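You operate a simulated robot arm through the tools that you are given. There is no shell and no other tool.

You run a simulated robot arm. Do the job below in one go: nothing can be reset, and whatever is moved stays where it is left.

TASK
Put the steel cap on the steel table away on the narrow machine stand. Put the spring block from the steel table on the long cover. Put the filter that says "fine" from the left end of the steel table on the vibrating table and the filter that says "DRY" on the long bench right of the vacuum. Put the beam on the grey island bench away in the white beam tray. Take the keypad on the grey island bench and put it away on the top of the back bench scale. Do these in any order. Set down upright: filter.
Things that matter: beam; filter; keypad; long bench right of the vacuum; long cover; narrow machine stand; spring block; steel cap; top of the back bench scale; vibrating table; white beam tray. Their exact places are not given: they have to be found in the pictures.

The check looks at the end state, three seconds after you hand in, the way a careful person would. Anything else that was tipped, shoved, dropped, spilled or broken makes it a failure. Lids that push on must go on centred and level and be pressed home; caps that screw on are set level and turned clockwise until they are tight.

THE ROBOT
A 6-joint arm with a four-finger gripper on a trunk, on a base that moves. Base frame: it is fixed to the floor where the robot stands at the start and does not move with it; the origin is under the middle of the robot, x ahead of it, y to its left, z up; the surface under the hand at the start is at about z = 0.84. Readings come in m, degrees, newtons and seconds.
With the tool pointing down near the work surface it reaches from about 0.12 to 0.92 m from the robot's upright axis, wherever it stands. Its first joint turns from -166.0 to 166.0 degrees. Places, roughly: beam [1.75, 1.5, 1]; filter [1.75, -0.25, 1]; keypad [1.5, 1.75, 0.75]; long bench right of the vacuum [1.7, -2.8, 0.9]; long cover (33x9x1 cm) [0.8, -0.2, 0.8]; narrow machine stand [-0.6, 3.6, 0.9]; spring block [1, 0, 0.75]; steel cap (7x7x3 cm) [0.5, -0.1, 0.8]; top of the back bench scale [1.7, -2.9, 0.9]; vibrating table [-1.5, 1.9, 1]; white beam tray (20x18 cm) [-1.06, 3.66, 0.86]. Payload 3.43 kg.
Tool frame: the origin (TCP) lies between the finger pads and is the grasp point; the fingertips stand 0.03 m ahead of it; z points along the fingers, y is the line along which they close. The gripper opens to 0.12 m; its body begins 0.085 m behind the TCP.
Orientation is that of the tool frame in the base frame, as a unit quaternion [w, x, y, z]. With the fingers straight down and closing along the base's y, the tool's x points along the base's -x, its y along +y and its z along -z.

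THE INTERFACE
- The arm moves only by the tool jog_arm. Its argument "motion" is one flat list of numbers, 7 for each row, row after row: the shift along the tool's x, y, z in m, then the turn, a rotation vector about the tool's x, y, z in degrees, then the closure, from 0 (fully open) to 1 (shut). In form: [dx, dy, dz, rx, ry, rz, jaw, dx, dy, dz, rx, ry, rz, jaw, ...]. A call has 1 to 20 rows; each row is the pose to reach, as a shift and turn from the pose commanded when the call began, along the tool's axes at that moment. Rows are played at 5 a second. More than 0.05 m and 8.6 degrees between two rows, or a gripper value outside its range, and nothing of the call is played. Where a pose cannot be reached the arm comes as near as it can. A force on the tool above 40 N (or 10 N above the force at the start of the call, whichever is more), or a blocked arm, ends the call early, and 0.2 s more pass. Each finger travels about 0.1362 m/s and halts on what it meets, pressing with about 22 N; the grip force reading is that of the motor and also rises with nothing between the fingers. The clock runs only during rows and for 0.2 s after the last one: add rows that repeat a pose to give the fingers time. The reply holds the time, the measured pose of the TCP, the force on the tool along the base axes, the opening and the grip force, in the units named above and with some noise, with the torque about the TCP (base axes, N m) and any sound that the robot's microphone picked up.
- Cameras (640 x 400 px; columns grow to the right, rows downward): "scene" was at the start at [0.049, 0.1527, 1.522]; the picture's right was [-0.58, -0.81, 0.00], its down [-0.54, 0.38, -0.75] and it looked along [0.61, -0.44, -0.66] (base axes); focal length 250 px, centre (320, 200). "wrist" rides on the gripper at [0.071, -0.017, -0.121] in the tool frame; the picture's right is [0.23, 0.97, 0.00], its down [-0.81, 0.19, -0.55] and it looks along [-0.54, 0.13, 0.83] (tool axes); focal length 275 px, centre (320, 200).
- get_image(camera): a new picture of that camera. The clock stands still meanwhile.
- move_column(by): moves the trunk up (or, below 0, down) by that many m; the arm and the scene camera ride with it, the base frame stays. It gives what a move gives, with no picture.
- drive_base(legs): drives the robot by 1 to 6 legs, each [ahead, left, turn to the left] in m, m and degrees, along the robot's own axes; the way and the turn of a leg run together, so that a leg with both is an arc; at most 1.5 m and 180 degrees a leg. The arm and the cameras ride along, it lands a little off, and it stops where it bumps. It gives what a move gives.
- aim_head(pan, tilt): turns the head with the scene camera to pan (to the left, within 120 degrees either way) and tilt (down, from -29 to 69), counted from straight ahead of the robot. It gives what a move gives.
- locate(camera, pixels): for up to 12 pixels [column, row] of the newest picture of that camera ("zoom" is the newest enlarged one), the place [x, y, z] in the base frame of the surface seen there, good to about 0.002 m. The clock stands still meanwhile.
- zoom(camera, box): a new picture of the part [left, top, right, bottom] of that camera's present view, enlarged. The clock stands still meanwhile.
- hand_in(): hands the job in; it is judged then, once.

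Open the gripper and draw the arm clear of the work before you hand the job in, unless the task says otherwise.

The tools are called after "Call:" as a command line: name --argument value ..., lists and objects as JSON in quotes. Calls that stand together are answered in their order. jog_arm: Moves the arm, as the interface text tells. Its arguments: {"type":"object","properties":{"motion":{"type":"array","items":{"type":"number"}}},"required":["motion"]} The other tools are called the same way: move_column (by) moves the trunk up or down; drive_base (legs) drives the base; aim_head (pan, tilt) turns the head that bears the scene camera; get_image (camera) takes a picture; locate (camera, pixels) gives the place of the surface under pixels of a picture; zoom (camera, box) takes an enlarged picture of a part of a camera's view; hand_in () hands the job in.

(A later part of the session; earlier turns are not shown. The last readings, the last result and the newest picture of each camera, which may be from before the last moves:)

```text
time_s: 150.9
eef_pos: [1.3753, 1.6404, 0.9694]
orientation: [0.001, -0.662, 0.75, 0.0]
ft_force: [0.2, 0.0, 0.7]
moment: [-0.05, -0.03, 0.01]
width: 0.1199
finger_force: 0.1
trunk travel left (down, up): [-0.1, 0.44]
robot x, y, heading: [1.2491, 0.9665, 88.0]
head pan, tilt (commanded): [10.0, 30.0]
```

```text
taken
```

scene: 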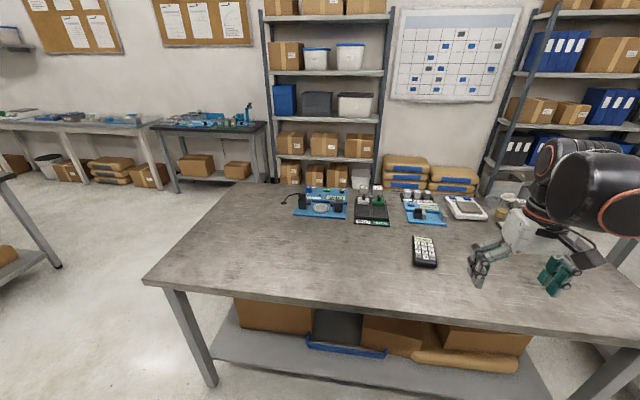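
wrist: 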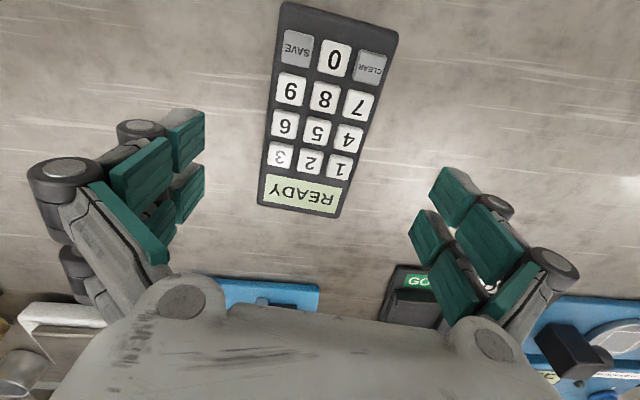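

Aligned. Descend to z≈0.894 and close.

Call:
jog_arm --motion '[0, 0, 0.03, 0, 0, 0, 0, 0, 0, 0.06, 0, 0, 0, 0, 0, 0, 0.0755, 0, 0, 0, 0, 0, 0, 0.0755, 0, 0, 0, 0.2, 0, 0, 0.0755, 0, 0, 0, 0.4, 0, 0, 0.0755, 0, 0, 0, 0.7, 0, 0, 0.0755, 0, 0, 0, 0.7]'

Call:
jog_arm --motion '[0, 0, -0.02, 0, 0, 0, 0.7, 0, 0, -0.06, 0, 0, 0, 0.7, 0, 0, -0.11, 0, 0, 0, 0.7, 0, 0, -0.16, 0, 0, 0, 0.7, 0, 0, -0.21, 0, 0, 0, 0.7, 0, 0, -0.26, 0, 0, 0, 0.7, 0, 0, -0.265, 0, 0, 0, 0.7]'

Call:
get_image --camera "wrist"

```text
time_s: 152.5
eef_pos: [1.3791, 1.6366, 0.8916]
orientation: [-0.001, -0.662, 0.75, 0.0]
ft_force: [0.4, -1.3, 1.0]
moment: [-0.03, -0.09, -0.01]
width: 0.0798
finger_force: 21.5
trunk travel left (down, up): [-0.1, 0.44]
robot x, y, heading: [1.2508, 0.9697, 88.0]
head pan, tilt (commanded): [10.0, 30.0]
```

```text
time_s: 154.1
eef_pos: [1.3749, 1.6391, 1.1569]
orientation: [-0.001, -0.662, 0.75, -0.001]
ft_force: [0.7, 0.2, -4.1]
moment: [0.02, 0.03, -0.01]
width: 0.0798
finger_force: 21.8
trunk travel left (down, up): [-0.1, 0.44]
robot x, y, heading: [1.2539, 0.9663, 88.1]
head pan, tilt (commanded): [10.0, 30.0]
```

```text
taken
```

wrist: 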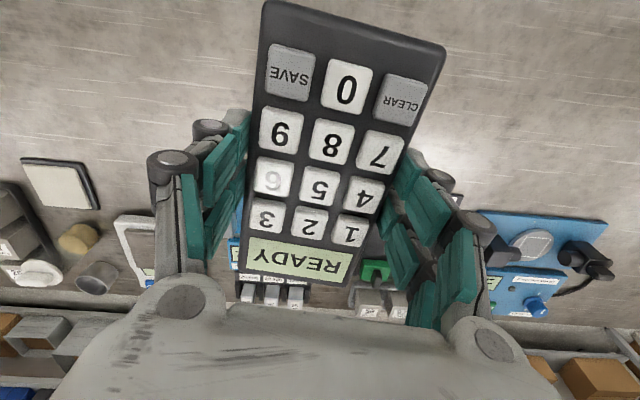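

Keypad held. Retract, then turn around to look south and choose the route to the back bench.

Call:
jog_arm --motion '[0.04, -0.003, 0, 0, 0, 0, 0.7, 0.08, -0.006, 0, 0, 0, 0, 0.7, 0.12, -0.009, 0, 0, 0, 0, 0.7, 0.16, -0.012, 0, 0, 0, 0, 0.7, 0.19, -0.015, 0, 0, 0, 0, 0.7, 0.19, -0.015, 0, 0, 0, 0, 0.7]'

Call:
drive_base --legs '[[-0.15, 0, 0], [0, 0, -178]]'

Call:
aim_head --pan 20 --tilt 20

Call:
get_image --camera "scene"

```text
time_s: 155.5
eef_pos: [1.3653, 1.4497, 1.1567]
orientation: [0.0, -0.662, 0.75, 0.0]
ft_force: [0.7, 0.5, -4.8]
moment: [-0.01, -0.02, -0.03]
width: 0.0799
finger_force: 22.3
trunk travel left (down, up): [-0.1, 0.44]
robot x, y, heading: [1.2536, 0.9691, 88.0]
head pan, tilt (commanded): [10.0, 30.0]
```

```text
time_s: 164.1
eef_pos: [1.1594, 0.3294, 1.1547]
orientation: [0.0, 0.731, 0.682, 0.0]
ft_force: [0.2, 0.6, -4.8]
moment: [-0.04, 0.01, 0.01]
width: 0.0799
finger_force: 21.7
trunk travel left (down, up): [-0.1, 0.44]
robot x, y, heading: [1.2511, 0.8178, -89.0]
head pan, tilt (commanded): [10.0, 30.0]
```

```text
time_s: 164.8
eef_pos: [1.1611, 0.3292, 1.1565]
orientation: [0.0, 0.731, 0.682, -0.001]
ft_force: [-0.4, -0.6, -4.2]
moment: [0.01, 0.01, -0.03]
width: 0.0798
finger_force: 22.2
trunk travel left (down, up): [-0.1, 0.44]
robot x, y, heading: [1.2473, 0.816, -88.7]
head pan, tilt (commanded): [20.0, 20.0]
```

```text
taken
```

scene: 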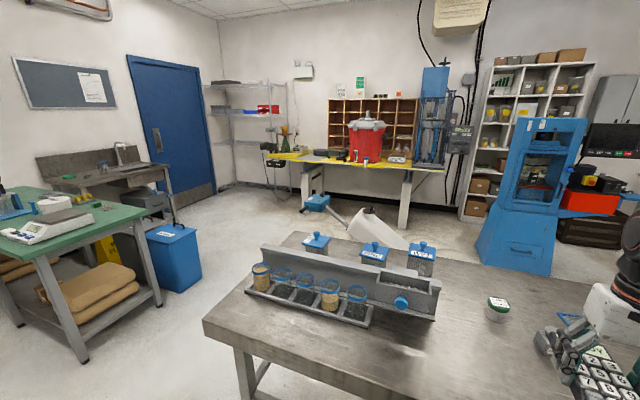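

Zoom on the yellow bench.

Call:
zoom --camera "scene" --box '[260, 80, 460, 205]'

Call:
locate --camera "scene" --pixels '[[270, 158], [445, 170], [365, 145], [398, 160], [430, 158], [340, 158], [320, 155], [300, 160], [310, 205], [375, 225], [400, 225], [185, 250]]'

Call:
zoom --camera "scene" --box '[320, 100, 440, 175]'

```text
3.20 times, centred on (360, 142) of scene
```

zoom: 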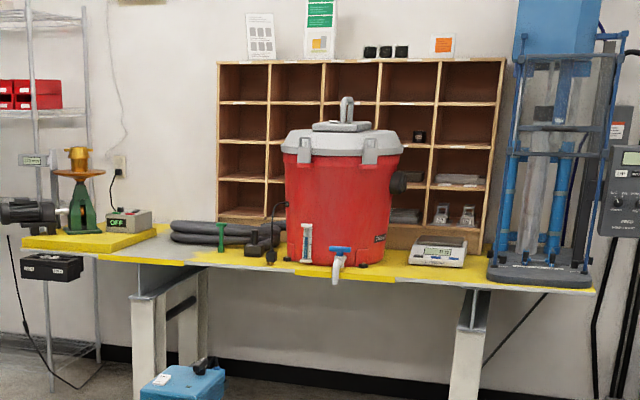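

```text
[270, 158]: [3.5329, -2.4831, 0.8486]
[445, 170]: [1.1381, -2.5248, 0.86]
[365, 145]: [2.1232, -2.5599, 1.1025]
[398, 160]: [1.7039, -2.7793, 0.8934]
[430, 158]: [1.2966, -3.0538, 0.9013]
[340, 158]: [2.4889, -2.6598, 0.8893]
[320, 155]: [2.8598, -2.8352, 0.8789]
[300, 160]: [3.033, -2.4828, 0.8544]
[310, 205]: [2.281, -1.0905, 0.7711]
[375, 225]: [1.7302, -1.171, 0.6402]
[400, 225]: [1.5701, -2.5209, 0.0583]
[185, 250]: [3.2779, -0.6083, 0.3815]
```

```text
5.33 times, centred on (380, 138) of scene
```

zoom: 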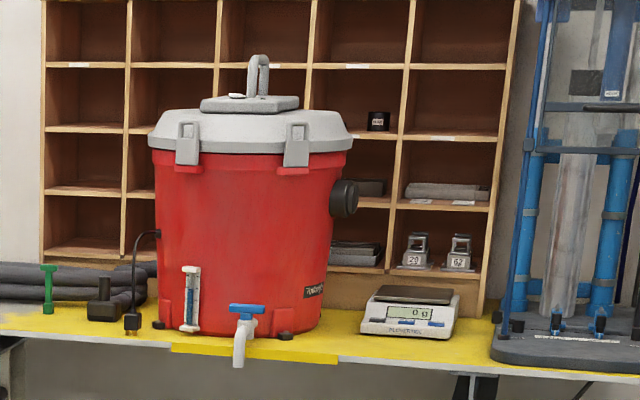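

The vacuum is the red drum; the scale is to its right at ≈(1.70,-2.8). I check the floor route past the east end of the table.

Call:
locate --camera "scene" --pixels '[[82, 360], [158, 300], [10, 320], [150, 262], [200, 285], [230, 330], [270, 235], [350, 215], [318, 203], [440, 225], [505, 265], [100, 240]]'

Call:
aim_head --pan 40 --tilt 35

Call:
get_image --camera "scene"

```text
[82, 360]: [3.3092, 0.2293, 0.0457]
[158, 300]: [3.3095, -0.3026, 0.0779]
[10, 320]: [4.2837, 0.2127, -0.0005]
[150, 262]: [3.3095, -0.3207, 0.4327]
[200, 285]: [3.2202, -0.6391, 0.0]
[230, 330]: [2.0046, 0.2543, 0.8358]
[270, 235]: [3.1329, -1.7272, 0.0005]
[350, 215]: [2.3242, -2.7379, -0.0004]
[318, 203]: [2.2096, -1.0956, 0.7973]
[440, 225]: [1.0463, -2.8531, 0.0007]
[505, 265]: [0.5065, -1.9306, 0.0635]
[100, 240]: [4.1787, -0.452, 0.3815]
```

```text
time_s: 165.6
eef_pos: [1.16, 0.3292, 1.1566]
orientation: [0.0, 0.732, 0.682, 0.0]
ft_force: [-0.3, -0.5, -4.0]
moment: [-0.01, 0.02, 0.0]
width: 0.0799
finger_force: 22.0
trunk travel left (down, up): [-0.1, 0.44]
robot x, y, heading: [1.2456, 0.8175, -88.6]
head pan, tilt (commanded): [40.0, 35.0]
```

```text
taken
```

scene: 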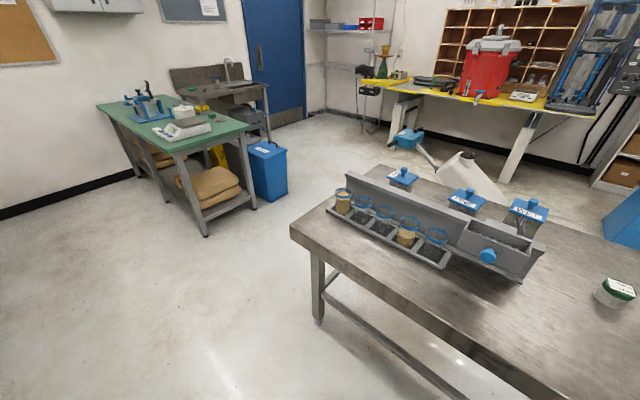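

Passage between table end (x=2.04) and bin (x=3.22) is fine. Strafe east to x≈2.68, then look south.

Call:
drive_base --legs '[[0, 1.43, -1.2]]'

Call:
aim_head --pan -10 --tilt 35

Call:
get_image --camera "scene"

```text
time_s: 172.6
eef_pos: [2.5387, 0.3292, 1.1556]
orientation: [0.0, 0.747, 0.664, 0.0]
ft_force: [0.0, 0.1, -4.6]
moment: [-0.01, 0.0, -0.02]
width: 0.0798
finger_force: 21.6
trunk travel left (down, up): [-0.1, 0.44]
robot x, y, heading: [2.6462, 0.8096, -91.5]
head pan, tilt (commanded): [40.0, 35.0]
```

```text
time_s: 173.8
eef_pos: [2.5389, 0.3282, 1.1566]
orientation: [0.0, 0.747, 0.665, 0.0]
ft_force: [0.0, -0.3, -4.0]
moment: [0.0, -0.02, -0.02]
width: 0.0797
finger_force: 22.2
trunk travel left (down, up): [-0.1, 0.44]
robot x, y, heading: [2.6468, 0.8124, -91.5]
head pan, tilt (commanded): [-10.0, 35.0]
```

```text
taken
```

scene: 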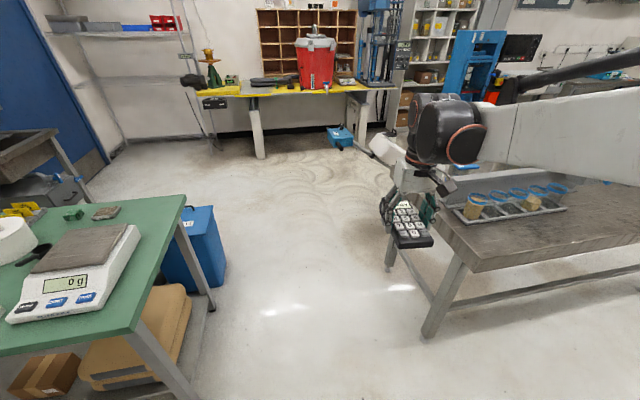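

Call:
locate --camera "scene" --pixels '[[340, 147], [327, 140], [350, 140], [375, 155], [385, 150], [262, 158], [225, 270], [430, 330], [390, 265], [300, 200], [185, 195], [370, 95]]'

Call:
zoom --camera "scene" --box '[190, 60, 410, 200]'

```text
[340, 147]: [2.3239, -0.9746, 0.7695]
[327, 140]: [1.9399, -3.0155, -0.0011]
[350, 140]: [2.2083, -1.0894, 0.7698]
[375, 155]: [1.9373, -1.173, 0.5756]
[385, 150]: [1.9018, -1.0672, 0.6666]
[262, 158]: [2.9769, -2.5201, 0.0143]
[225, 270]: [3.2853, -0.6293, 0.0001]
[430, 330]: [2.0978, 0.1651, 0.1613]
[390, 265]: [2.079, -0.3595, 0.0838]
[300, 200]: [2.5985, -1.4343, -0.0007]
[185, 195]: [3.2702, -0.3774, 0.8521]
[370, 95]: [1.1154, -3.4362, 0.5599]
```

```text
2.86 times, centred on (300, 130) of scene
```

zoom: 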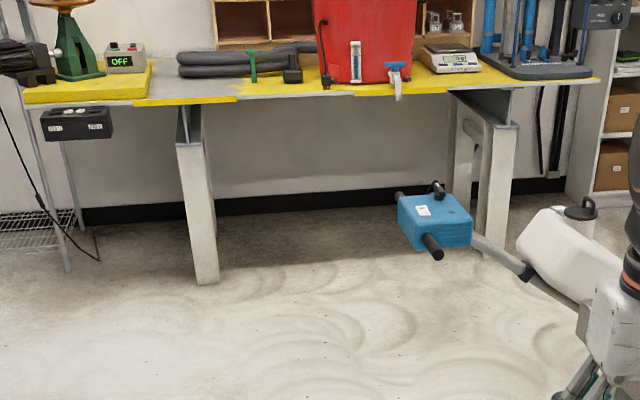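

The floor machine's handle ends near (2.33,-0.97). I shift to x≈2.75, then drive south and look again.

Call:
drive_base --legs '[[0.1, 0.1, 1.5], [1.3, 0, 0], [1.3, 0, 0]]'

Call:
aim_head --pan -40 --tilt 35

Call:
get_image --camera "scene"

```text
time_s: 187.4
eef_pos: [2.538, -2.3761, 1.1559]
orientation: [0.0, 0.756, 0.655, 0.0]
ft_force: [-0.2, 0.2, -4.2]
moment: [0.02, 0.01, 0.02]
width: 0.0799
finger_force: 22.4
trunk travel left (down, up): [-0.1, 0.44]
robot x, y, heading: [2.6608, -1.8988, -93.3]
head pan, tilt (commanded): [-10.0, 35.0]
```

```text
time_s: 188.3
eef_pos: [2.5382, -2.3764, 1.1568]
orientation: [0.001, 0.756, 0.654, 0.0]
ft_force: [0.5, 0.2, -4.6]
moment: [0.0, 0.04, 0.0]
width: 0.0798
finger_force: 21.9
trunk travel left (down, up): [-0.1, 0.44]
robot x, y, heading: [2.6636, -1.897, -93.3]
head pan, tilt (commanded): [-40.0, 35.0]
```

```text
taken
```

scene: 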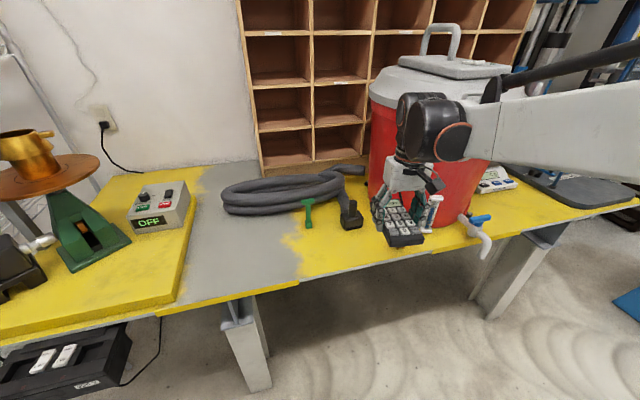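

The vacuum is close to the arm's strafing path. First I look right (west) to see the floor machine's extent.

Call:
aim_head --pan -95 --tilt 35

Call:
get_image --camera "scene"

```text
time_s: 189.6
eef_pos: [2.5384, -2.3756, 1.1551]
orientation: [0.001, 0.757, 0.654, -0.001]
ft_force: [0.1, 0.5, -4.1]
moment: [0.03, 0.0, -0.01]
width: 0.0801
finger_force: 22.0
trunk travel left (down, up): [-0.1, 0.44]
robot x, y, heading: [2.6646, -1.8969, -92.9]
head pan, tilt (commanded): [-95.0, 35.0]
```

```text
taken
```

scene: 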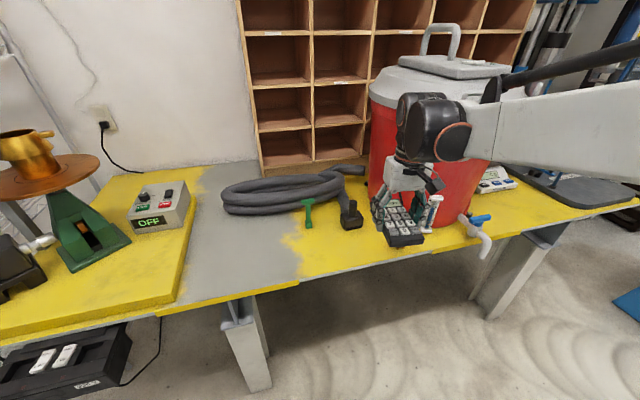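

The head didn't follow again; retry.

Call:
aim_head --pan -90 --tilt 30

Call:
get_image --camera "scene"

```text
time_s: 190.2
eef_pos: [2.5382, -2.3751, 1.1558]
orientation: [0.0, 0.756, 0.654, 0.0]
ft_force: [-0.9, -0.2, -4.7]
moment: [0.04, -0.01, 0.01]
width: 0.08
finger_force: 22.1
trunk travel left (down, up): [-0.1, 0.44]
robot x, y, heading: [2.662, -1.9002, -93.5]
head pan, tilt (commanded): [-90.0, 30.0]
```

```text
taken
```

scene: 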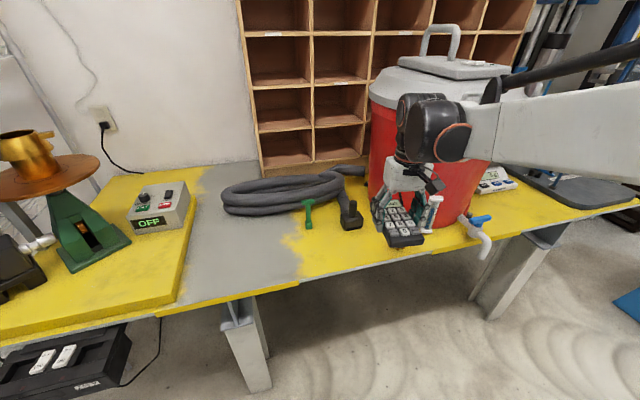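

I back up slightly and turn the base to face west to see the way with the arm clear of the vacuum.

Call:
drive_base --legs '[[-0.1, 0, 0], [0, 0, -86]]'

Call:
get_image --camera "scene"

```text
time_s: 195.0
eef_pos: [2.1791, -1.7184, 1.157]
orientation: [-0.001, 1.0, -0.029, 0.0]
ft_force: [0.0, -0.6, -3.1]
moment: [0.0, -0.01, -0.01]
width: 0.0801
finger_force: 21.5
trunk travel left (down, up): [-0.1, 0.44]
robot x, y, heading: [2.6665, -1.7961, -178.1]
head pan, tilt (commanded): [-90.0, 30.0]
```

```text
taken
```

scene: 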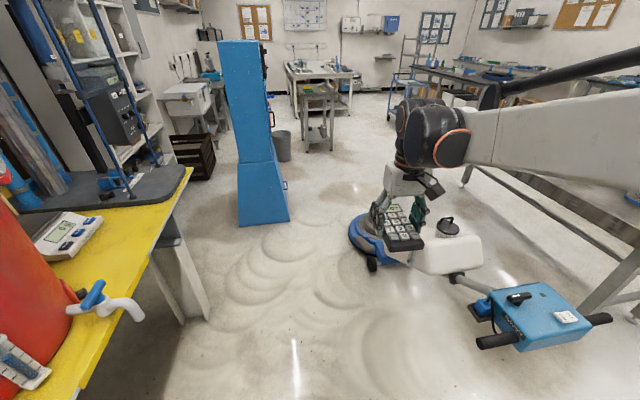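

Locate the floor machine's extents and the scale.

Call:
locate --camera "scene" --pixels '[[482, 343], [490, 320], [412, 265], [352, 240], [372, 268], [440, 270], [290, 220], [240, 225], [185, 178], [205, 315], [65, 230], [130, 310]]'

Call:
zoom --camera "scene" --box '[0, 160, 200, 400]'

```text
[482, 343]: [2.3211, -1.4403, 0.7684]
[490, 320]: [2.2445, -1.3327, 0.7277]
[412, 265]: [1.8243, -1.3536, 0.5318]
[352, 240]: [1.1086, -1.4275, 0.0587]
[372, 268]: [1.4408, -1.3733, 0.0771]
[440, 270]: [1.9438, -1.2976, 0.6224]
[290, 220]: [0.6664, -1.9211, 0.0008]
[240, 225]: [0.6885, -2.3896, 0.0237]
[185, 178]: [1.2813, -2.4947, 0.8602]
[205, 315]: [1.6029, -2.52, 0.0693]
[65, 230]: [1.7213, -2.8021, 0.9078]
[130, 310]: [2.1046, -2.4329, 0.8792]
```

```text
1.67 times, centred on (100, 280) of scene
```

zoom: 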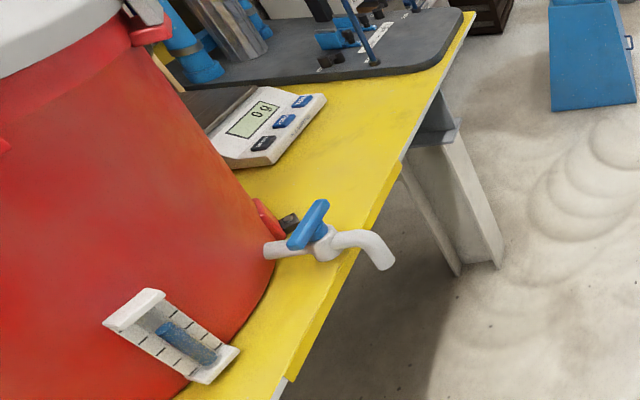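

Clear corridor y -1.46..-2.49. Move west along y≈-1.97 to x≈1.72 and turn to face the bench.

Call:
drive_base --legs '[[0.05, 0.16, 0], [0.9, 0, 0], [0, 0, 88]]'

Call:
aim_head --pan 5 --tilt 40

Call:
get_image --camera "scene"

Call:
get_image --camera "wrist"

```text
time_s: 204.5
eef_pos: [1.6004, -2.4707, 1.1566]
orientation: [-0.001, 0.75, 0.661, 0.0]
ft_force: [-0.5, 0.6, -3.7]
moment: [0.05, -0.02, 0.01]
width: 0.0798
finger_force: 22.3
trunk travel left (down, up): [-0.1, 0.44]
robot x, y, heading: [1.714, -1.991, -92.0]
head pan, tilt (commanded): [-90.0, 30.0]
```

```text
time_s: 206.2
eef_pos: [1.6022, -2.4709, 1.156]
orientation: [-0.001, 0.75, 0.661, -0.001]
ft_force: [-0.5, -0.1, -4.4]
moment: [0.03, 0.02, 0.05]
width: 0.0798
finger_force: 21.1
trunk travel left (down, up): [-0.1, 0.44]
robot x, y, heading: [1.717, -1.9889, -91.8]
head pan, tilt (commanded): [5.0, 40.0]
```

```text
taken
```

scene: 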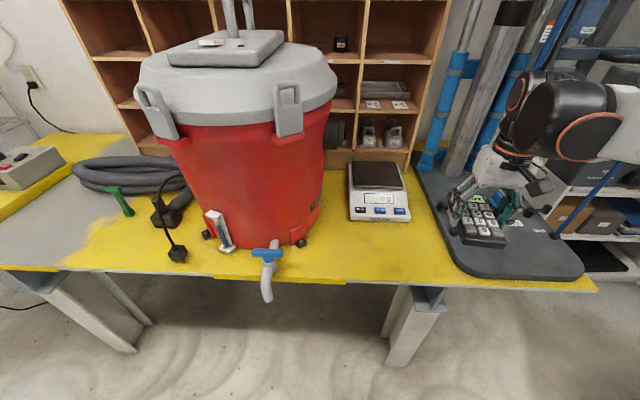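

```text
taken
```

wrist: 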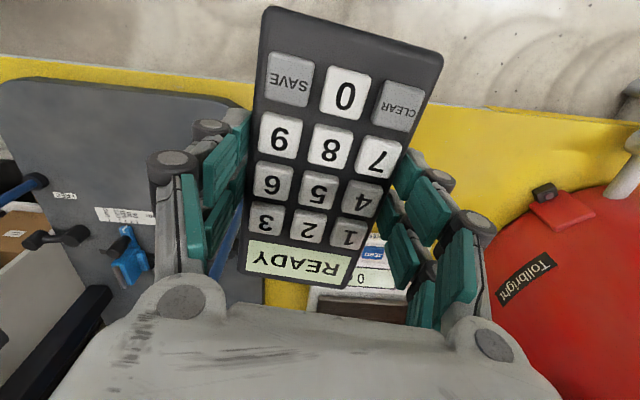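

Good view. Zoom on the scale and measure the pan.

Call:
zoom --camera "scene" --box '[330, 140, 430, 240]'

Call:
locate --camera "zoom" --pixels '[[115, 95], [280, 95], [125, 200], [300, 205], [200, 150], [200, 260], [130, 330], [320, 330], [60, 370], [450, 300], [110, 50], [300, 50]]'

```text
4.00 times, centred on (380, 190) of scene
```

zoom: 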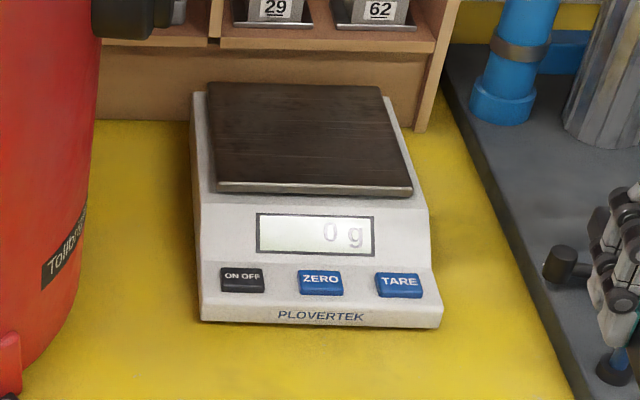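

```text
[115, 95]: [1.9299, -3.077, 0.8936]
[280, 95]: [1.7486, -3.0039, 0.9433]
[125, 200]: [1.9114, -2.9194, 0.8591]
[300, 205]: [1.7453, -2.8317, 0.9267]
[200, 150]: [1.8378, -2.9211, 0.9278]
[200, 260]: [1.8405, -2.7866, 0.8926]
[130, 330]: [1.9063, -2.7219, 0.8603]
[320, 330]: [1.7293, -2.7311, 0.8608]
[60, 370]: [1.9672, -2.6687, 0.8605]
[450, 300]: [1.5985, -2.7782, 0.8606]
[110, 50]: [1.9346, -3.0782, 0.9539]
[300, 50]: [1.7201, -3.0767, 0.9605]
```

Call:
locate --camera "zoom" --pixels '[[214, 88], [374, 92], [405, 182], [222, 180], [310, 130], [310, 85], [315, 183], [195, 150], [425, 230], [440, 320], [205, 320], [320, 110]]'

```text
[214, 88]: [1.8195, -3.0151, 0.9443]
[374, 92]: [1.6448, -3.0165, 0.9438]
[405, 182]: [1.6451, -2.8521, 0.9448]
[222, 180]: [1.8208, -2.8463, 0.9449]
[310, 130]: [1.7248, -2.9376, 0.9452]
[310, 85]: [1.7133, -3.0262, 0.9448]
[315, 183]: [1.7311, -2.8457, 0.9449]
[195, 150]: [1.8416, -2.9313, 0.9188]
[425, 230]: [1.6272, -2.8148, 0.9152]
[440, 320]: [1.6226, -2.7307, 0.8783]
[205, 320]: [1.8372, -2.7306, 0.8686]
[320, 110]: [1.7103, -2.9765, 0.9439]
```

Pan: x 1.645–1.82, y -3.02..-2.845, z 0.945; centre (1.733,-2.933). Check the neighbouring vacuum lid and frame columns for arm clearance.

Call:
locate --camera "scene" --pixels '[[333, 90], [325, 70], [240, 50], [250, 100], [345, 128], [330, 160], [430, 150], [470, 100], [440, 205], [545, 215], [590, 190], [500, 120]]'

```text
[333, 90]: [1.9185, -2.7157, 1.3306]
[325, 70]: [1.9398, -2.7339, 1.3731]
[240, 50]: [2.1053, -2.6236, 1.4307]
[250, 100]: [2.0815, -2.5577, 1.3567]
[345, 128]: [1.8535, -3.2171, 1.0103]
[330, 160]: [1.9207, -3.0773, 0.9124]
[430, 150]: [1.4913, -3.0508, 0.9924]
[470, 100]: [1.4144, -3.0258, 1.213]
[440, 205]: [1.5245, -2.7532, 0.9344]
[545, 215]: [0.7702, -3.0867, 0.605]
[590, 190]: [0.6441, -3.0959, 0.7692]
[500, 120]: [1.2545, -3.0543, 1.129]
```

The vacuum lid is tall (to x≈1.92, z 1.4), the frame starts at x≈1.52. I first shift the keypad east to x≈1.733 and square it, then drive 0.17 m closer.

Call:
jog_arm --motion '[0.004, 0.032, 0, 0, 0, -1.8, 0.7, 0.008, 0.064, 0, 0, 0, -3.6, 0.7, 0.012, 0.097, 0, 0, 0, -5.4, 0.7, 0.0163, 0.129, 0, 0, 0, -7.2, 0.7, 0.0163, 0.129, 0, 0, 0, -7.2, 0.7]'

Call:
drive_base --legs '[[0.17, 0, 1.8]]'

Call:
get_image --camera "scene"

Call:
get_image --camera "wrist"

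```text
time_s: 207.4
eef_pos: [1.731, -2.4713, 1.1563]
orientation: [-0.001, 0.707, 0.707, 0.0]
ft_force: [-0.9, 0.2, -3.8]
moment: [0.0, 0.01, -0.03]
width: 0.0798
finger_force: 22.2
trunk travel left (down, up): [-0.1, 0.44]
robot x, y, heading: [1.716, -1.9864, -92.0]
head pan, tilt (commanded): [5.0, 40.0]
```

```text
time_s: 208.9
eef_pos: [1.7407, -2.6441, 1.1557]
orientation: [-0.001, 0.697, 0.717, 0.0]
ft_force: [-0.1, -0.2, -4.1]
moment: [0.06, -0.04, 0.01]
width: 0.0797
finger_force: 22.6
trunk travel left (down, up): [-0.1, 0.44]
robot x, y, heading: [1.7108, -2.1584, -90.5]
head pan, tilt (commanded): [5.0, 40.0]
```

```text
taken
```

scene: 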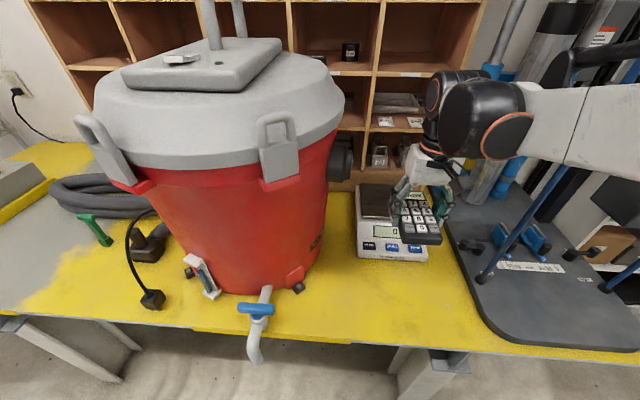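

```text
taken
```

wrist: 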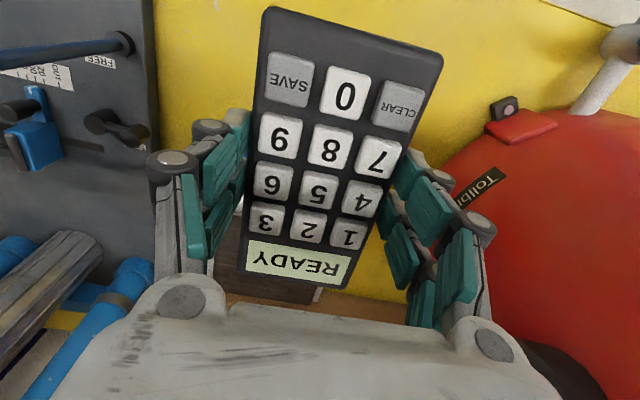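

Check the black port on the vacuum's right side at (341,155) for clearance to the gripper path.

Call:
locate --camera "scene" --pixels '[[341, 155], [350, 150], [330, 160], [343, 100], [335, 130], [365, 200], [400, 185]]'

Call:
locate --camera "wrist" --pixels '[[560, 375], [530, 355], [470, 200], [230, 200], [250, 265], [300, 290]]'

```text
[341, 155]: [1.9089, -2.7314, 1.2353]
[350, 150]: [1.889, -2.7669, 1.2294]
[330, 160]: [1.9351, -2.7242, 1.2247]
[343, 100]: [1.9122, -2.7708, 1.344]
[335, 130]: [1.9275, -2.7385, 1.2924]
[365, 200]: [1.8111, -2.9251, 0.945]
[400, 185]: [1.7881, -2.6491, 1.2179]
```

```text
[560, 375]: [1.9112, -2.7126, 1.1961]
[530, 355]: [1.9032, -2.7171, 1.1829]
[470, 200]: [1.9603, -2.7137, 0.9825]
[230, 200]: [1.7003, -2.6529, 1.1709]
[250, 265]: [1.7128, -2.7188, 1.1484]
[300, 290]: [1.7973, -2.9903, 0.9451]
```

The port reaches x≈1.885; gripper edge at ≈1.81 passes. Move over the pan and lower partially.

Call:
jog_arm --motion '[-0.042, -0.005, 0, 0, 0, 0.4, 0.7, -0.084, -0.01, 0, 0, 0, 0.8, 0.7, -0.126, -0.0159, 0, 0, 0, 1.2, 0.7, -0.168, -0.0159, 0, 0, 0, 1.6, 0.7, -0.21, -0.0159, 0, 0, 0, 1.6, 0.7, -0.252, -0.0159, 0, 0, 0, 1.6, 0.7, -0.2886, -0.0159, 0, 0, 0, 1.6, 0.7, -0.2886, -0.0159, 0.04, 0, 0, 1.6, 0.7, -0.2886, -0.0159, 0.08, 0, 0, 1.6, 0.7, -0.2886, -0.0159, 0.12, 0, 0, 1.6, 0.7, -0.2886, -0.0159, 0.15, 0, 0, 1.6, 0.7, -0.2886, -0.0159, 0.15, 0, 0, 1.6, 0.7]'

Call:
get_image --camera "scene"

Call:
get_image --camera "wrist"

```text
time_s: 211.5
eef_pos: [1.7345, -2.9338, 1.0053]
orientation: [0.0, 0.706, 0.708, 0.0]
ft_force: [-0.6, -0.6, -4.0]
moment: [0.05, 0.03, -0.02]
width: 0.0799
finger_force: 22.0
trunk travel left (down, up): [-0.1, 0.44]
robot x, y, heading: [1.7084, -2.1602, -90.6]
head pan, tilt (commanded): [5.0, 40.0]
```

```text
taken
```

scene: 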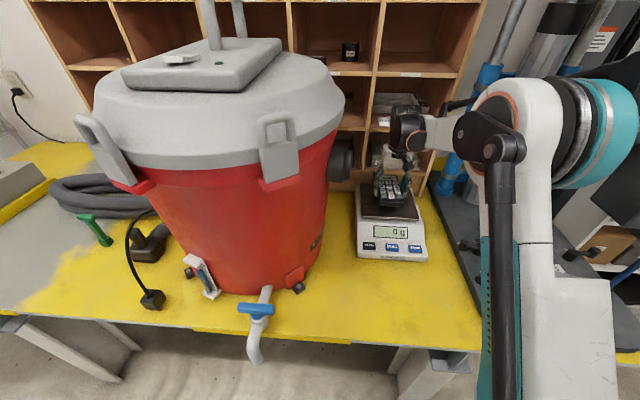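

```text
taken
```

wrist: 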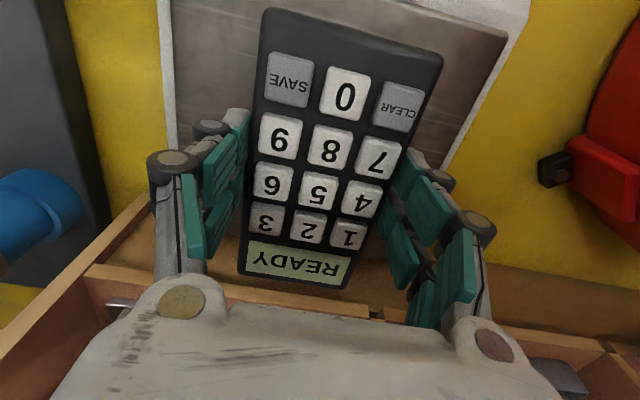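

Over the pan. Lower toward contact in small steps.

Call:
jog_arm --motion '[0, 0, 0.015, 0, 0, 0, 0.7, 0, 0, 0.022, 0, 0, 0, 0.7, 0, 0, 0.024, 0, 0, 0, 0.7, 0, 0, 0.024, 0, 0, 0, 0.7]'

Call:
jog_arm --motion '[0, 0, 0.001, 0, 0, 0, 0.7, 0, 0, 0.002, 0, 0, 0, 0.7, 0, 0, 0.002, 0, 0, 0, 0.7]'

```text
time_s: 212.5
eef_pos: [1.7349, -2.9339, 0.9827]
orientation: [0.0, 0.706, 0.708, 0.0]
ft_force: [-0.3, 0.1, -3.8]
moment: [0.05, 0.02, -0.02]
width: 0.0802
finger_force: 21.8
trunk travel left (down, up): [-0.1, 0.44]
robot x, y, heading: [1.7083, -2.1624, -90.2]
head pan, tilt (commanded): [5.0, 40.0]
```

```text
time_s: 213.3
eef_pos: [1.7351, -2.9327, 0.981]
orientation: [0.0, 0.707, 0.707, 0.0]
ft_force: [-0.6, 0.0, -4.1]
moment: [0.05, 0.01, 0.02]
width: 0.0799
finger_force: 21.8
trunk travel left (down, up): [-0.1, 0.44]
robot x, y, heading: [1.7088, -2.162, -90.3]
head pan, tilt (commanded): [5.0, 40.0]
```

Not in contact yet; continue 1 mm at a time.

Call:
jog_arm --motion '[0, 0, 0.001, 0, 0, 0, 0.7, 0, 0, 0.002, 0, 0, 0, 0.7]'

Call:
jog_arm --motion '[0, 0, 0.001, 0, 0, 0, 0.7, 0, 0, 0.001, 0, 0, 0, 0.7]'

```text
time_s: 213.9
eef_pos: [1.7339, -2.9337, 0.9787]
orientation: [-0.001, 0.706, 0.708, 0.0]
ft_force: [0.3, 0.5, -4.5]
moment: [0.02, -0.02, -0.02]
width: 0.0802
finger_force: 21.4
trunk travel left (down, up): [-0.1, 0.44]
robot x, y, heading: [1.7097, -2.1645, -90.2]
head pan, tilt (commanded): [5.0, 40.0]
```

```text
time_s: 214.5
eef_pos: [1.7345, -2.933, 0.9769]
orientation: [-0.001, 0.707, 0.707, 0.0]
ft_force: [-0.8, 0.2, -4.8]
moment: [0.03, 0.01, 0.0]
width: 0.0801
finger_force: 22.0
trunk travel left (down, up): [-0.1, 0.44]
robot x, y, heading: [1.7096, -2.1599, -90.5]
head pan, tilt (commanded): [5.0, 40.0]
```

Call:
jog_arm --motion '[0, 0, 0.001, 0, 0, 0, 0.7, 0, 0, 0.001, 0, 0, 0, 0.7]'

Call:
zoom --camera "scene" --box '[345, 150, 435, 265]'

```text
time_s: 215.1
eef_pos: [1.7333, -2.9336, 0.9766]
orientation: [0.001, 0.706, 0.708, -0.001]
ft_force: [1.1, -3.2, 7.8]
moment: [-0.33, -0.15, 0.02]
width: 0.0801
finger_force: 21.8
trunk travel left (down, up): [-0.1, 0.44]
robot x, y, heading: [1.7108, -2.1609, -90.3]
head pan, tilt (commanded): [5.0, 40.0]
```

```text
3.48 times, centred on (390, 208) of scene
```

zoom: 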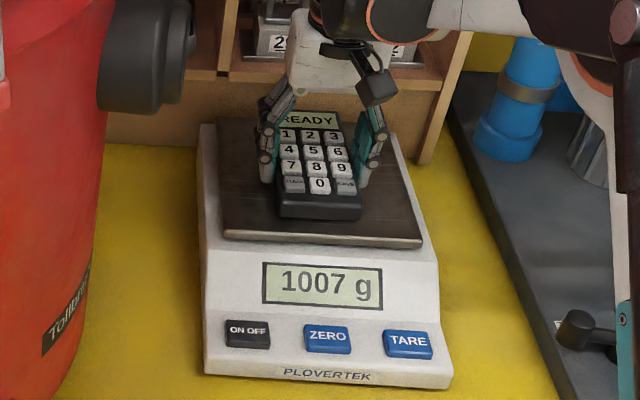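

Contact: the scale reads 1007 g under load. Release gently and lift.

Call:
jog_arm --motion '[0, 0, -0.001, 0, 0, 0, 0.7, 0, 0, -0.001, 0, 0, 0, 0.32, 0, 0, -0.001, 0, 0, 0, 0.22, 0, 0, -0.001, 0, 0, 0, 0.17, 0, 0, -0.02, 0, 0, 0, 0.17, 0, 0, -0.06, 0, 0, 0, 0.17, 0, 0, -0.1, 0, 0, 0, 0.17, 0, 0, -0.15, 0, 0, 0, 0.17, 0, 0, -0.18, 0, 0, 0, 0.17]'

Call:
zoom --camera "scene" --box '[345, 150, 435, 265]'

Call:
get_image --camera "wrist"

```text
time_s: 217.1
eef_pos: [1.7312, -2.9334, 1.1583]
orientation: [0.0, 0.706, 0.708, 0.0]
ft_force: [1.1, 0.6, 0.6]
moment: [0.02, 0.01, -0.06]
width: 0.0995
finger_force: 0.0
trunk travel left (down, up): [-0.1, 0.44]
robot x, y, heading: [1.7127, -2.1584, -90.6]
head pan, tilt (commanded): [5.0, 40.0]
```

```text
3.48 times, centred on (390, 208) of scene
```

zoom: 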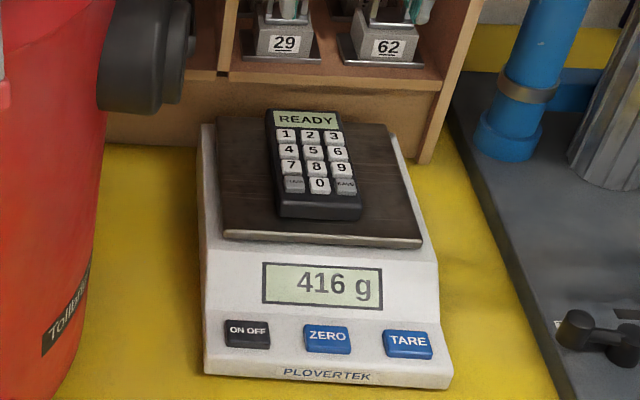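

```text
taken
```

wrist: 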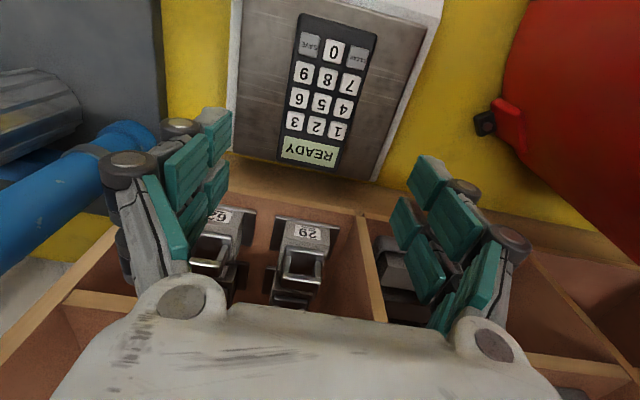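

Keypad sits on the pan reading 416 g. Measure the free yellow bench area in front of the scale for the DRY filter, then retract.

Call:
locate --camera "scene" --pixels '[[360, 262], [425, 262], [350, 300], [400, 300], [440, 300], [350, 340], [400, 345], [330, 260], [450, 250], [310, 300]]'

Call:
jog_arm --motion '[0.04, 0, 0, 0, 0, 0, 0.1, 0.08, 0, 0, 0, 0, 0, 0, 0.12, 0, 0, 0, 0, 0, 0, 0.16, 0, 0, 0, 0, 0, 0, 0.2, 0, 0, 0, 0, 0, 0, 0.24, 0, 0, 0, 0, 0, 0, 0.28, 0, 0, 0, 0, 0, 0, 0.29, 0, 0, 0, 0, 0, 0]'

Call:
drive_base --legs '[[-0.19, 0, 0], [0, 0, -89.5], [-0.95, 0, 0]]'

Call:
get_image --camera "scene"

```text
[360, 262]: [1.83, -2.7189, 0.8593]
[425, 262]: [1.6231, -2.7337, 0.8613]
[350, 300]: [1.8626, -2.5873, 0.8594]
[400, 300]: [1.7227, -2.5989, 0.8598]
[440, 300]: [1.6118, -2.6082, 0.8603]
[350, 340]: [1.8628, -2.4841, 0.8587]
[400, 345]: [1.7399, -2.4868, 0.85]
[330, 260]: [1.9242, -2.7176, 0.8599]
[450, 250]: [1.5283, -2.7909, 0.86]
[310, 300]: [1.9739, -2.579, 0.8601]
```

```text
time_s: 218.9
eef_pos: [1.7336, -2.6422, 1.1566]
orientation: [0.001, 0.706, 0.708, 0.0]
ft_force: [-0.4, -0.2, -0.3]
moment: [-0.04, 0.01, -0.04]
width: 0.1199
finger_force: 0.0
trunk travel left (down, up): [-0.1, 0.44]
robot x, y, heading: [1.7089, -2.1597, -90.6]
head pan, tilt (commanded): [5.0, 40.0]
```

```text
time_s: 228.8
eef_pos: [2.2019, -1.9824, 1.1565]
orientation: [0.0, 1.0, 0.014, 0.0]
ft_force: [0.1, 0.0, 0.3]
moment: [0.01, -0.01, -0.01]
width: 0.1199
finger_force: 0.1
trunk travel left (down, up): [-0.1, 0.44]
robot x, y, heading: [2.6834, -1.9446, -178.8]
head pan, tilt (commanded): [5.0, 40.0]
```

```text
taken
```

scene: 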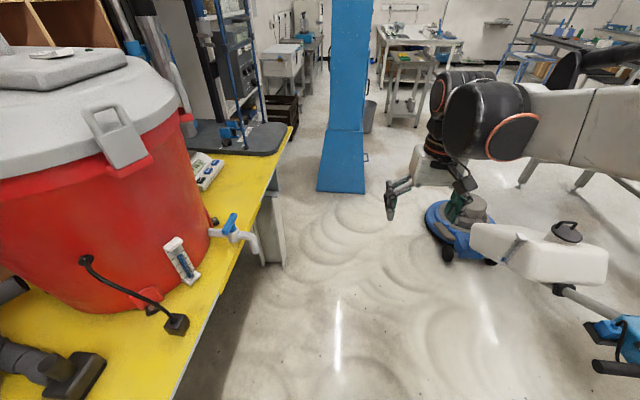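

Strafe north past the handle to the east end of the steel table.

Call:
drive_base --legs '[[-0.05, -0.3, -1], [0, -1.4, 0]]'

Call:
get_image --camera "scene"

Call:
get_image --camera "wrist"

```text
time_s: 237.4
eef_pos: [2.2418, -0.2926, 1.1569]
orientation: [0.0, 1.0, 0.009, 0.0]
ft_force: [-0.5, -0.9, 0.2]
moment: [0.01, -0.01, 0.0]
width: 0.1201
finger_force: 0.0
trunk travel left (down, up): [-0.1, 0.44]
robot x, y, heading: [2.7198, -0.2626, -179.5]
head pan, tilt (commanded): [5.0, 40.0]
```

```text
taken
```

scene: 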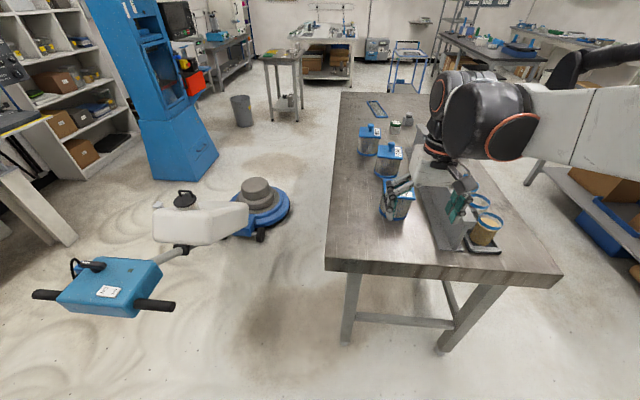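

```text
taken
```

wrist: 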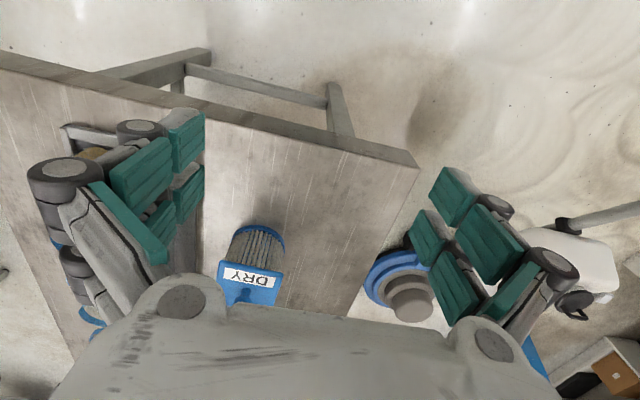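

Zoom on the filters to measure the DRY filter and its surroundings.

Call:
zoom --camera "scene" --box '[345, 110, 445, 230]'

Call:
zoom --camera "wrist" --box '[190, 210, 310, 310]'

Call:
locate --camera "zoom" --pixels '[[155, 285], [150, 330], [480, 380], [490, 295], [320, 290], [320, 340], [320, 200], [220, 250], [500, 260], [300, 60], [290, 385]]'

```text
3.33 times, centred on (395, 170) of scene
```

zoom: 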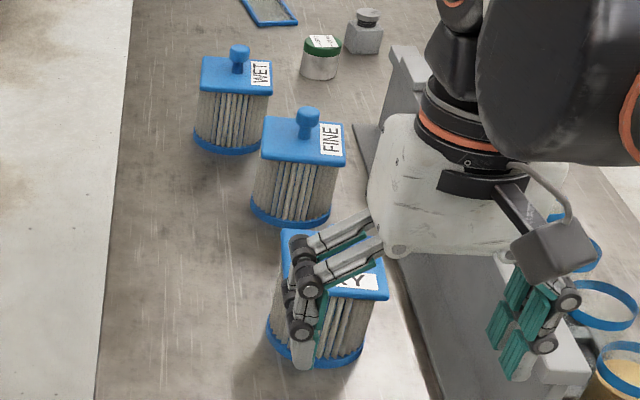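

```text
4.00 times, centred on (250, 260) of wrist
```

zoom: 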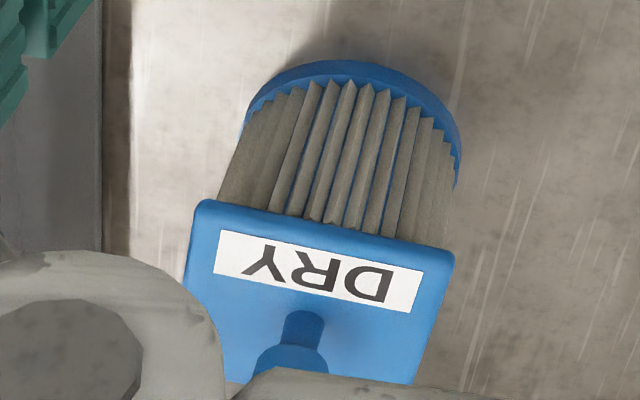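

```text
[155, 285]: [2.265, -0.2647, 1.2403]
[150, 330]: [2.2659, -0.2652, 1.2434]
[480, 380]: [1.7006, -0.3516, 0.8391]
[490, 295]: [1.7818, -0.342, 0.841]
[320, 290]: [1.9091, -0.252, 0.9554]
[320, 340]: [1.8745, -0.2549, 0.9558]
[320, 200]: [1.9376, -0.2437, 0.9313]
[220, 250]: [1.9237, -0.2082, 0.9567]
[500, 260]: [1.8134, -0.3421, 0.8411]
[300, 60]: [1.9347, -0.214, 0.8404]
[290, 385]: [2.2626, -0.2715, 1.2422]
```

DRY lid top is z≈0.956 around (1.876,-0.25). Drive 0.25 m closer and look down at it with the wrist camera.

Call:
drive_base --legs '[[0.25, 0, 0]]'

Call:
get_image --camera "wrist"

```text
time_s: 239.2
eef_pos: [1.9911, -0.2949, 1.156]
orientation: [0.0, 1.0, 0.007, 0.0]
ft_force: [-0.3, 0.7, 0.2]
moment: [-0.01, -0.01, 0.01]
width: 0.1202
finger_force: 0.0
trunk travel left (down, up): [-0.1, 0.44]
robot x, y, heading: [2.4732, -0.2639, -179.5]
head pan, tilt (commanded): [5.0, 40.0]
```

```text
taken
```

wrist: 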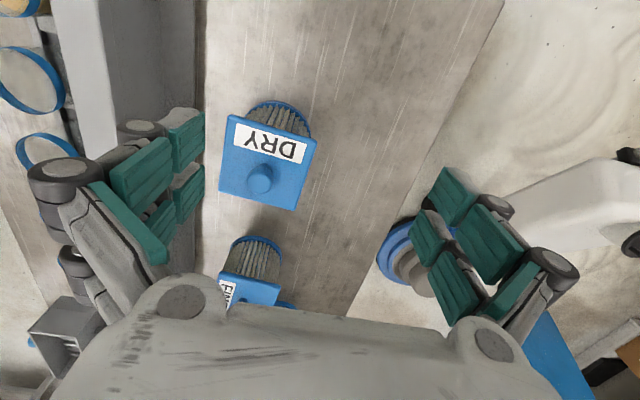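

Call:
zoom --camera "wrist" --box '[210, 90, 330, 220]'

Call:
locate --camera "wrist" --pixels '[[230, 117], [314, 143], [294, 208], [221, 190], [262, 178], [262, 168], [252, 180], [271, 180], [262, 188], [265, 158], [300, 170], [275, 105]]'

```text
3.08 times, centred on (270, 155) of wrist
```

zoom: 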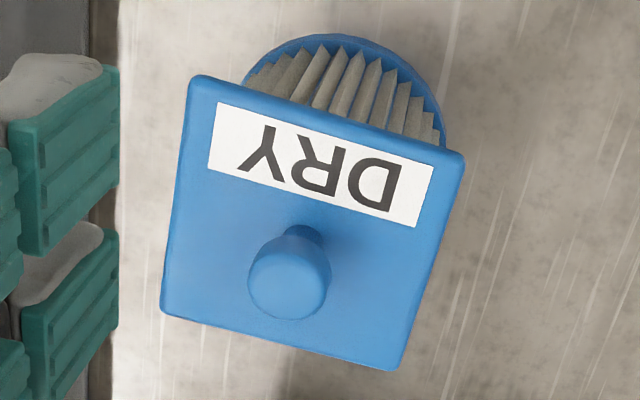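

```text
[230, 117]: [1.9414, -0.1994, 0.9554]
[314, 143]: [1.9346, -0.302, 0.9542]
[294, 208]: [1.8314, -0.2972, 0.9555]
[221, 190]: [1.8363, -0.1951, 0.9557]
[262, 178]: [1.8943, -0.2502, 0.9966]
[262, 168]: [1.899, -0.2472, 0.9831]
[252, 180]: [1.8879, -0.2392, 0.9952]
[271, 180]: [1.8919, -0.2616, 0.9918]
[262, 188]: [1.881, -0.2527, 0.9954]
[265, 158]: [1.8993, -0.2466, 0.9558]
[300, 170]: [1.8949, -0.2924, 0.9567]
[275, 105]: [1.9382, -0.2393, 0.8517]
```

DRY: lid 10.6 cm square, centre (1.886,-0.249), knob top z≈0.997. I'll grip the knob: move above it first.

Call:
jog_arm --motion '[-0.035, -0.0156, 0, 0, 0, 0, 0, -0.07, -0.0313, 0, 0, 0, 0, 0, -0.1035, -0.0469, 0, 0, 0, 0, 0, -0.1035, -0.0469, 0.04, 0, 0, 0, 0, -0.1035, -0.0469, 0.08, 0, 0, 0, 0, -0.1035, -0.0469, 0.1, 0, 0, 0, 0, -0.1035, -0.0469, 0.1, 0, 0, 0, 0]'

Call:
get_image --camera "wrist"

Call:
zoom --camera "scene" --box '[330, 110, 450, 240]'

```text
time_s: 240.8
eef_pos: [1.8852, -0.2491, 1.0562]
orientation: [0.0, 1.0, 0.009, 0.0]
ft_force: [0.9, -0.5, 0.0]
moment: [0.0, -0.02, -0.02]
width: 0.1199
finger_force: 0.1
trunk travel left (down, up): [-0.1, 0.44]
robot x, y, heading: [2.4691, -0.2646, -179.4]
head pan, tilt (commanded): [5.0, 40.0]
```

```text
taken
```

wrist: 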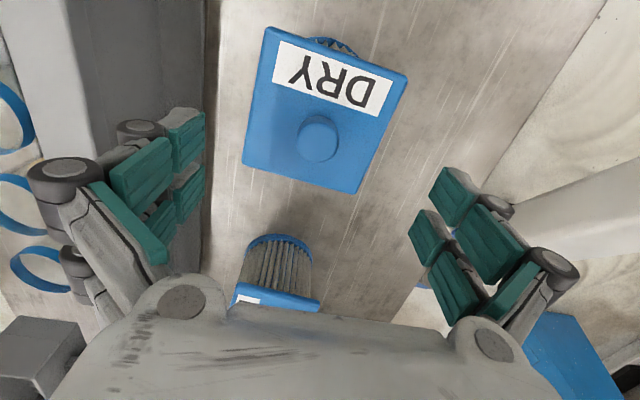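

```text
3.08 times, centred on (390, 175) of scene
```

zoom: 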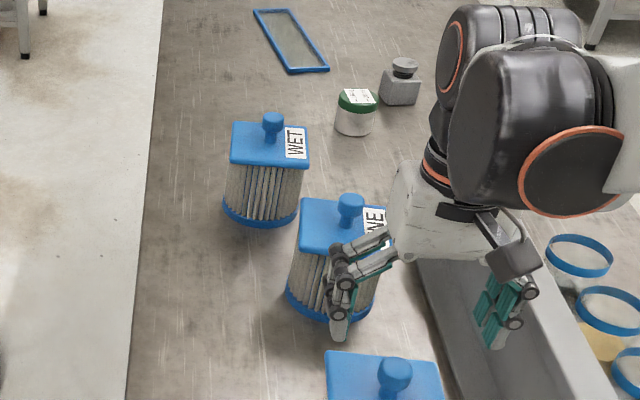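

Zoom on the knob to refine its centre.

Call:
zoom --camera "wrist" --box '[280, 100, 360, 180]'

Call:
locate --camera "zoom" --pixels '[[300, 160], [300, 130], [235, 170], [365, 175], [300, 225], [300, 200], [270, 140], [340, 145], [260, 225], [340, 230]]'

```text
5.00 times, centred on (320, 140) of wrist
```

zoom: 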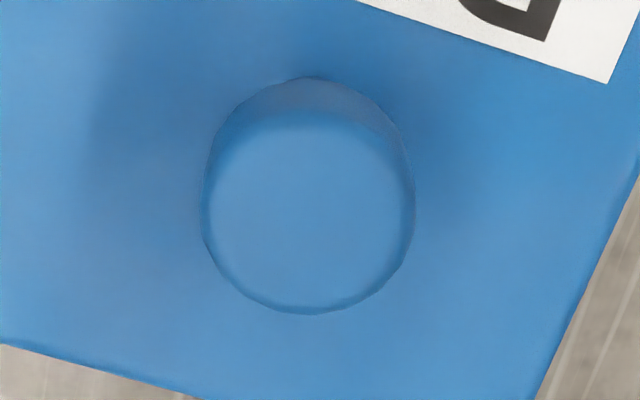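

```text
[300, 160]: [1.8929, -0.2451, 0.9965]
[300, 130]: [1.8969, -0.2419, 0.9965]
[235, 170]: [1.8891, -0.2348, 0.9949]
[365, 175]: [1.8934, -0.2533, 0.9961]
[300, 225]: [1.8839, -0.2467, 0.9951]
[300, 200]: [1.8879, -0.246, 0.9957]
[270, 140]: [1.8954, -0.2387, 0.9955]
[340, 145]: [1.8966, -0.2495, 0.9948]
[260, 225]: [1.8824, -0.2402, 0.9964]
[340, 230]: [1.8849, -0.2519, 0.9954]
```

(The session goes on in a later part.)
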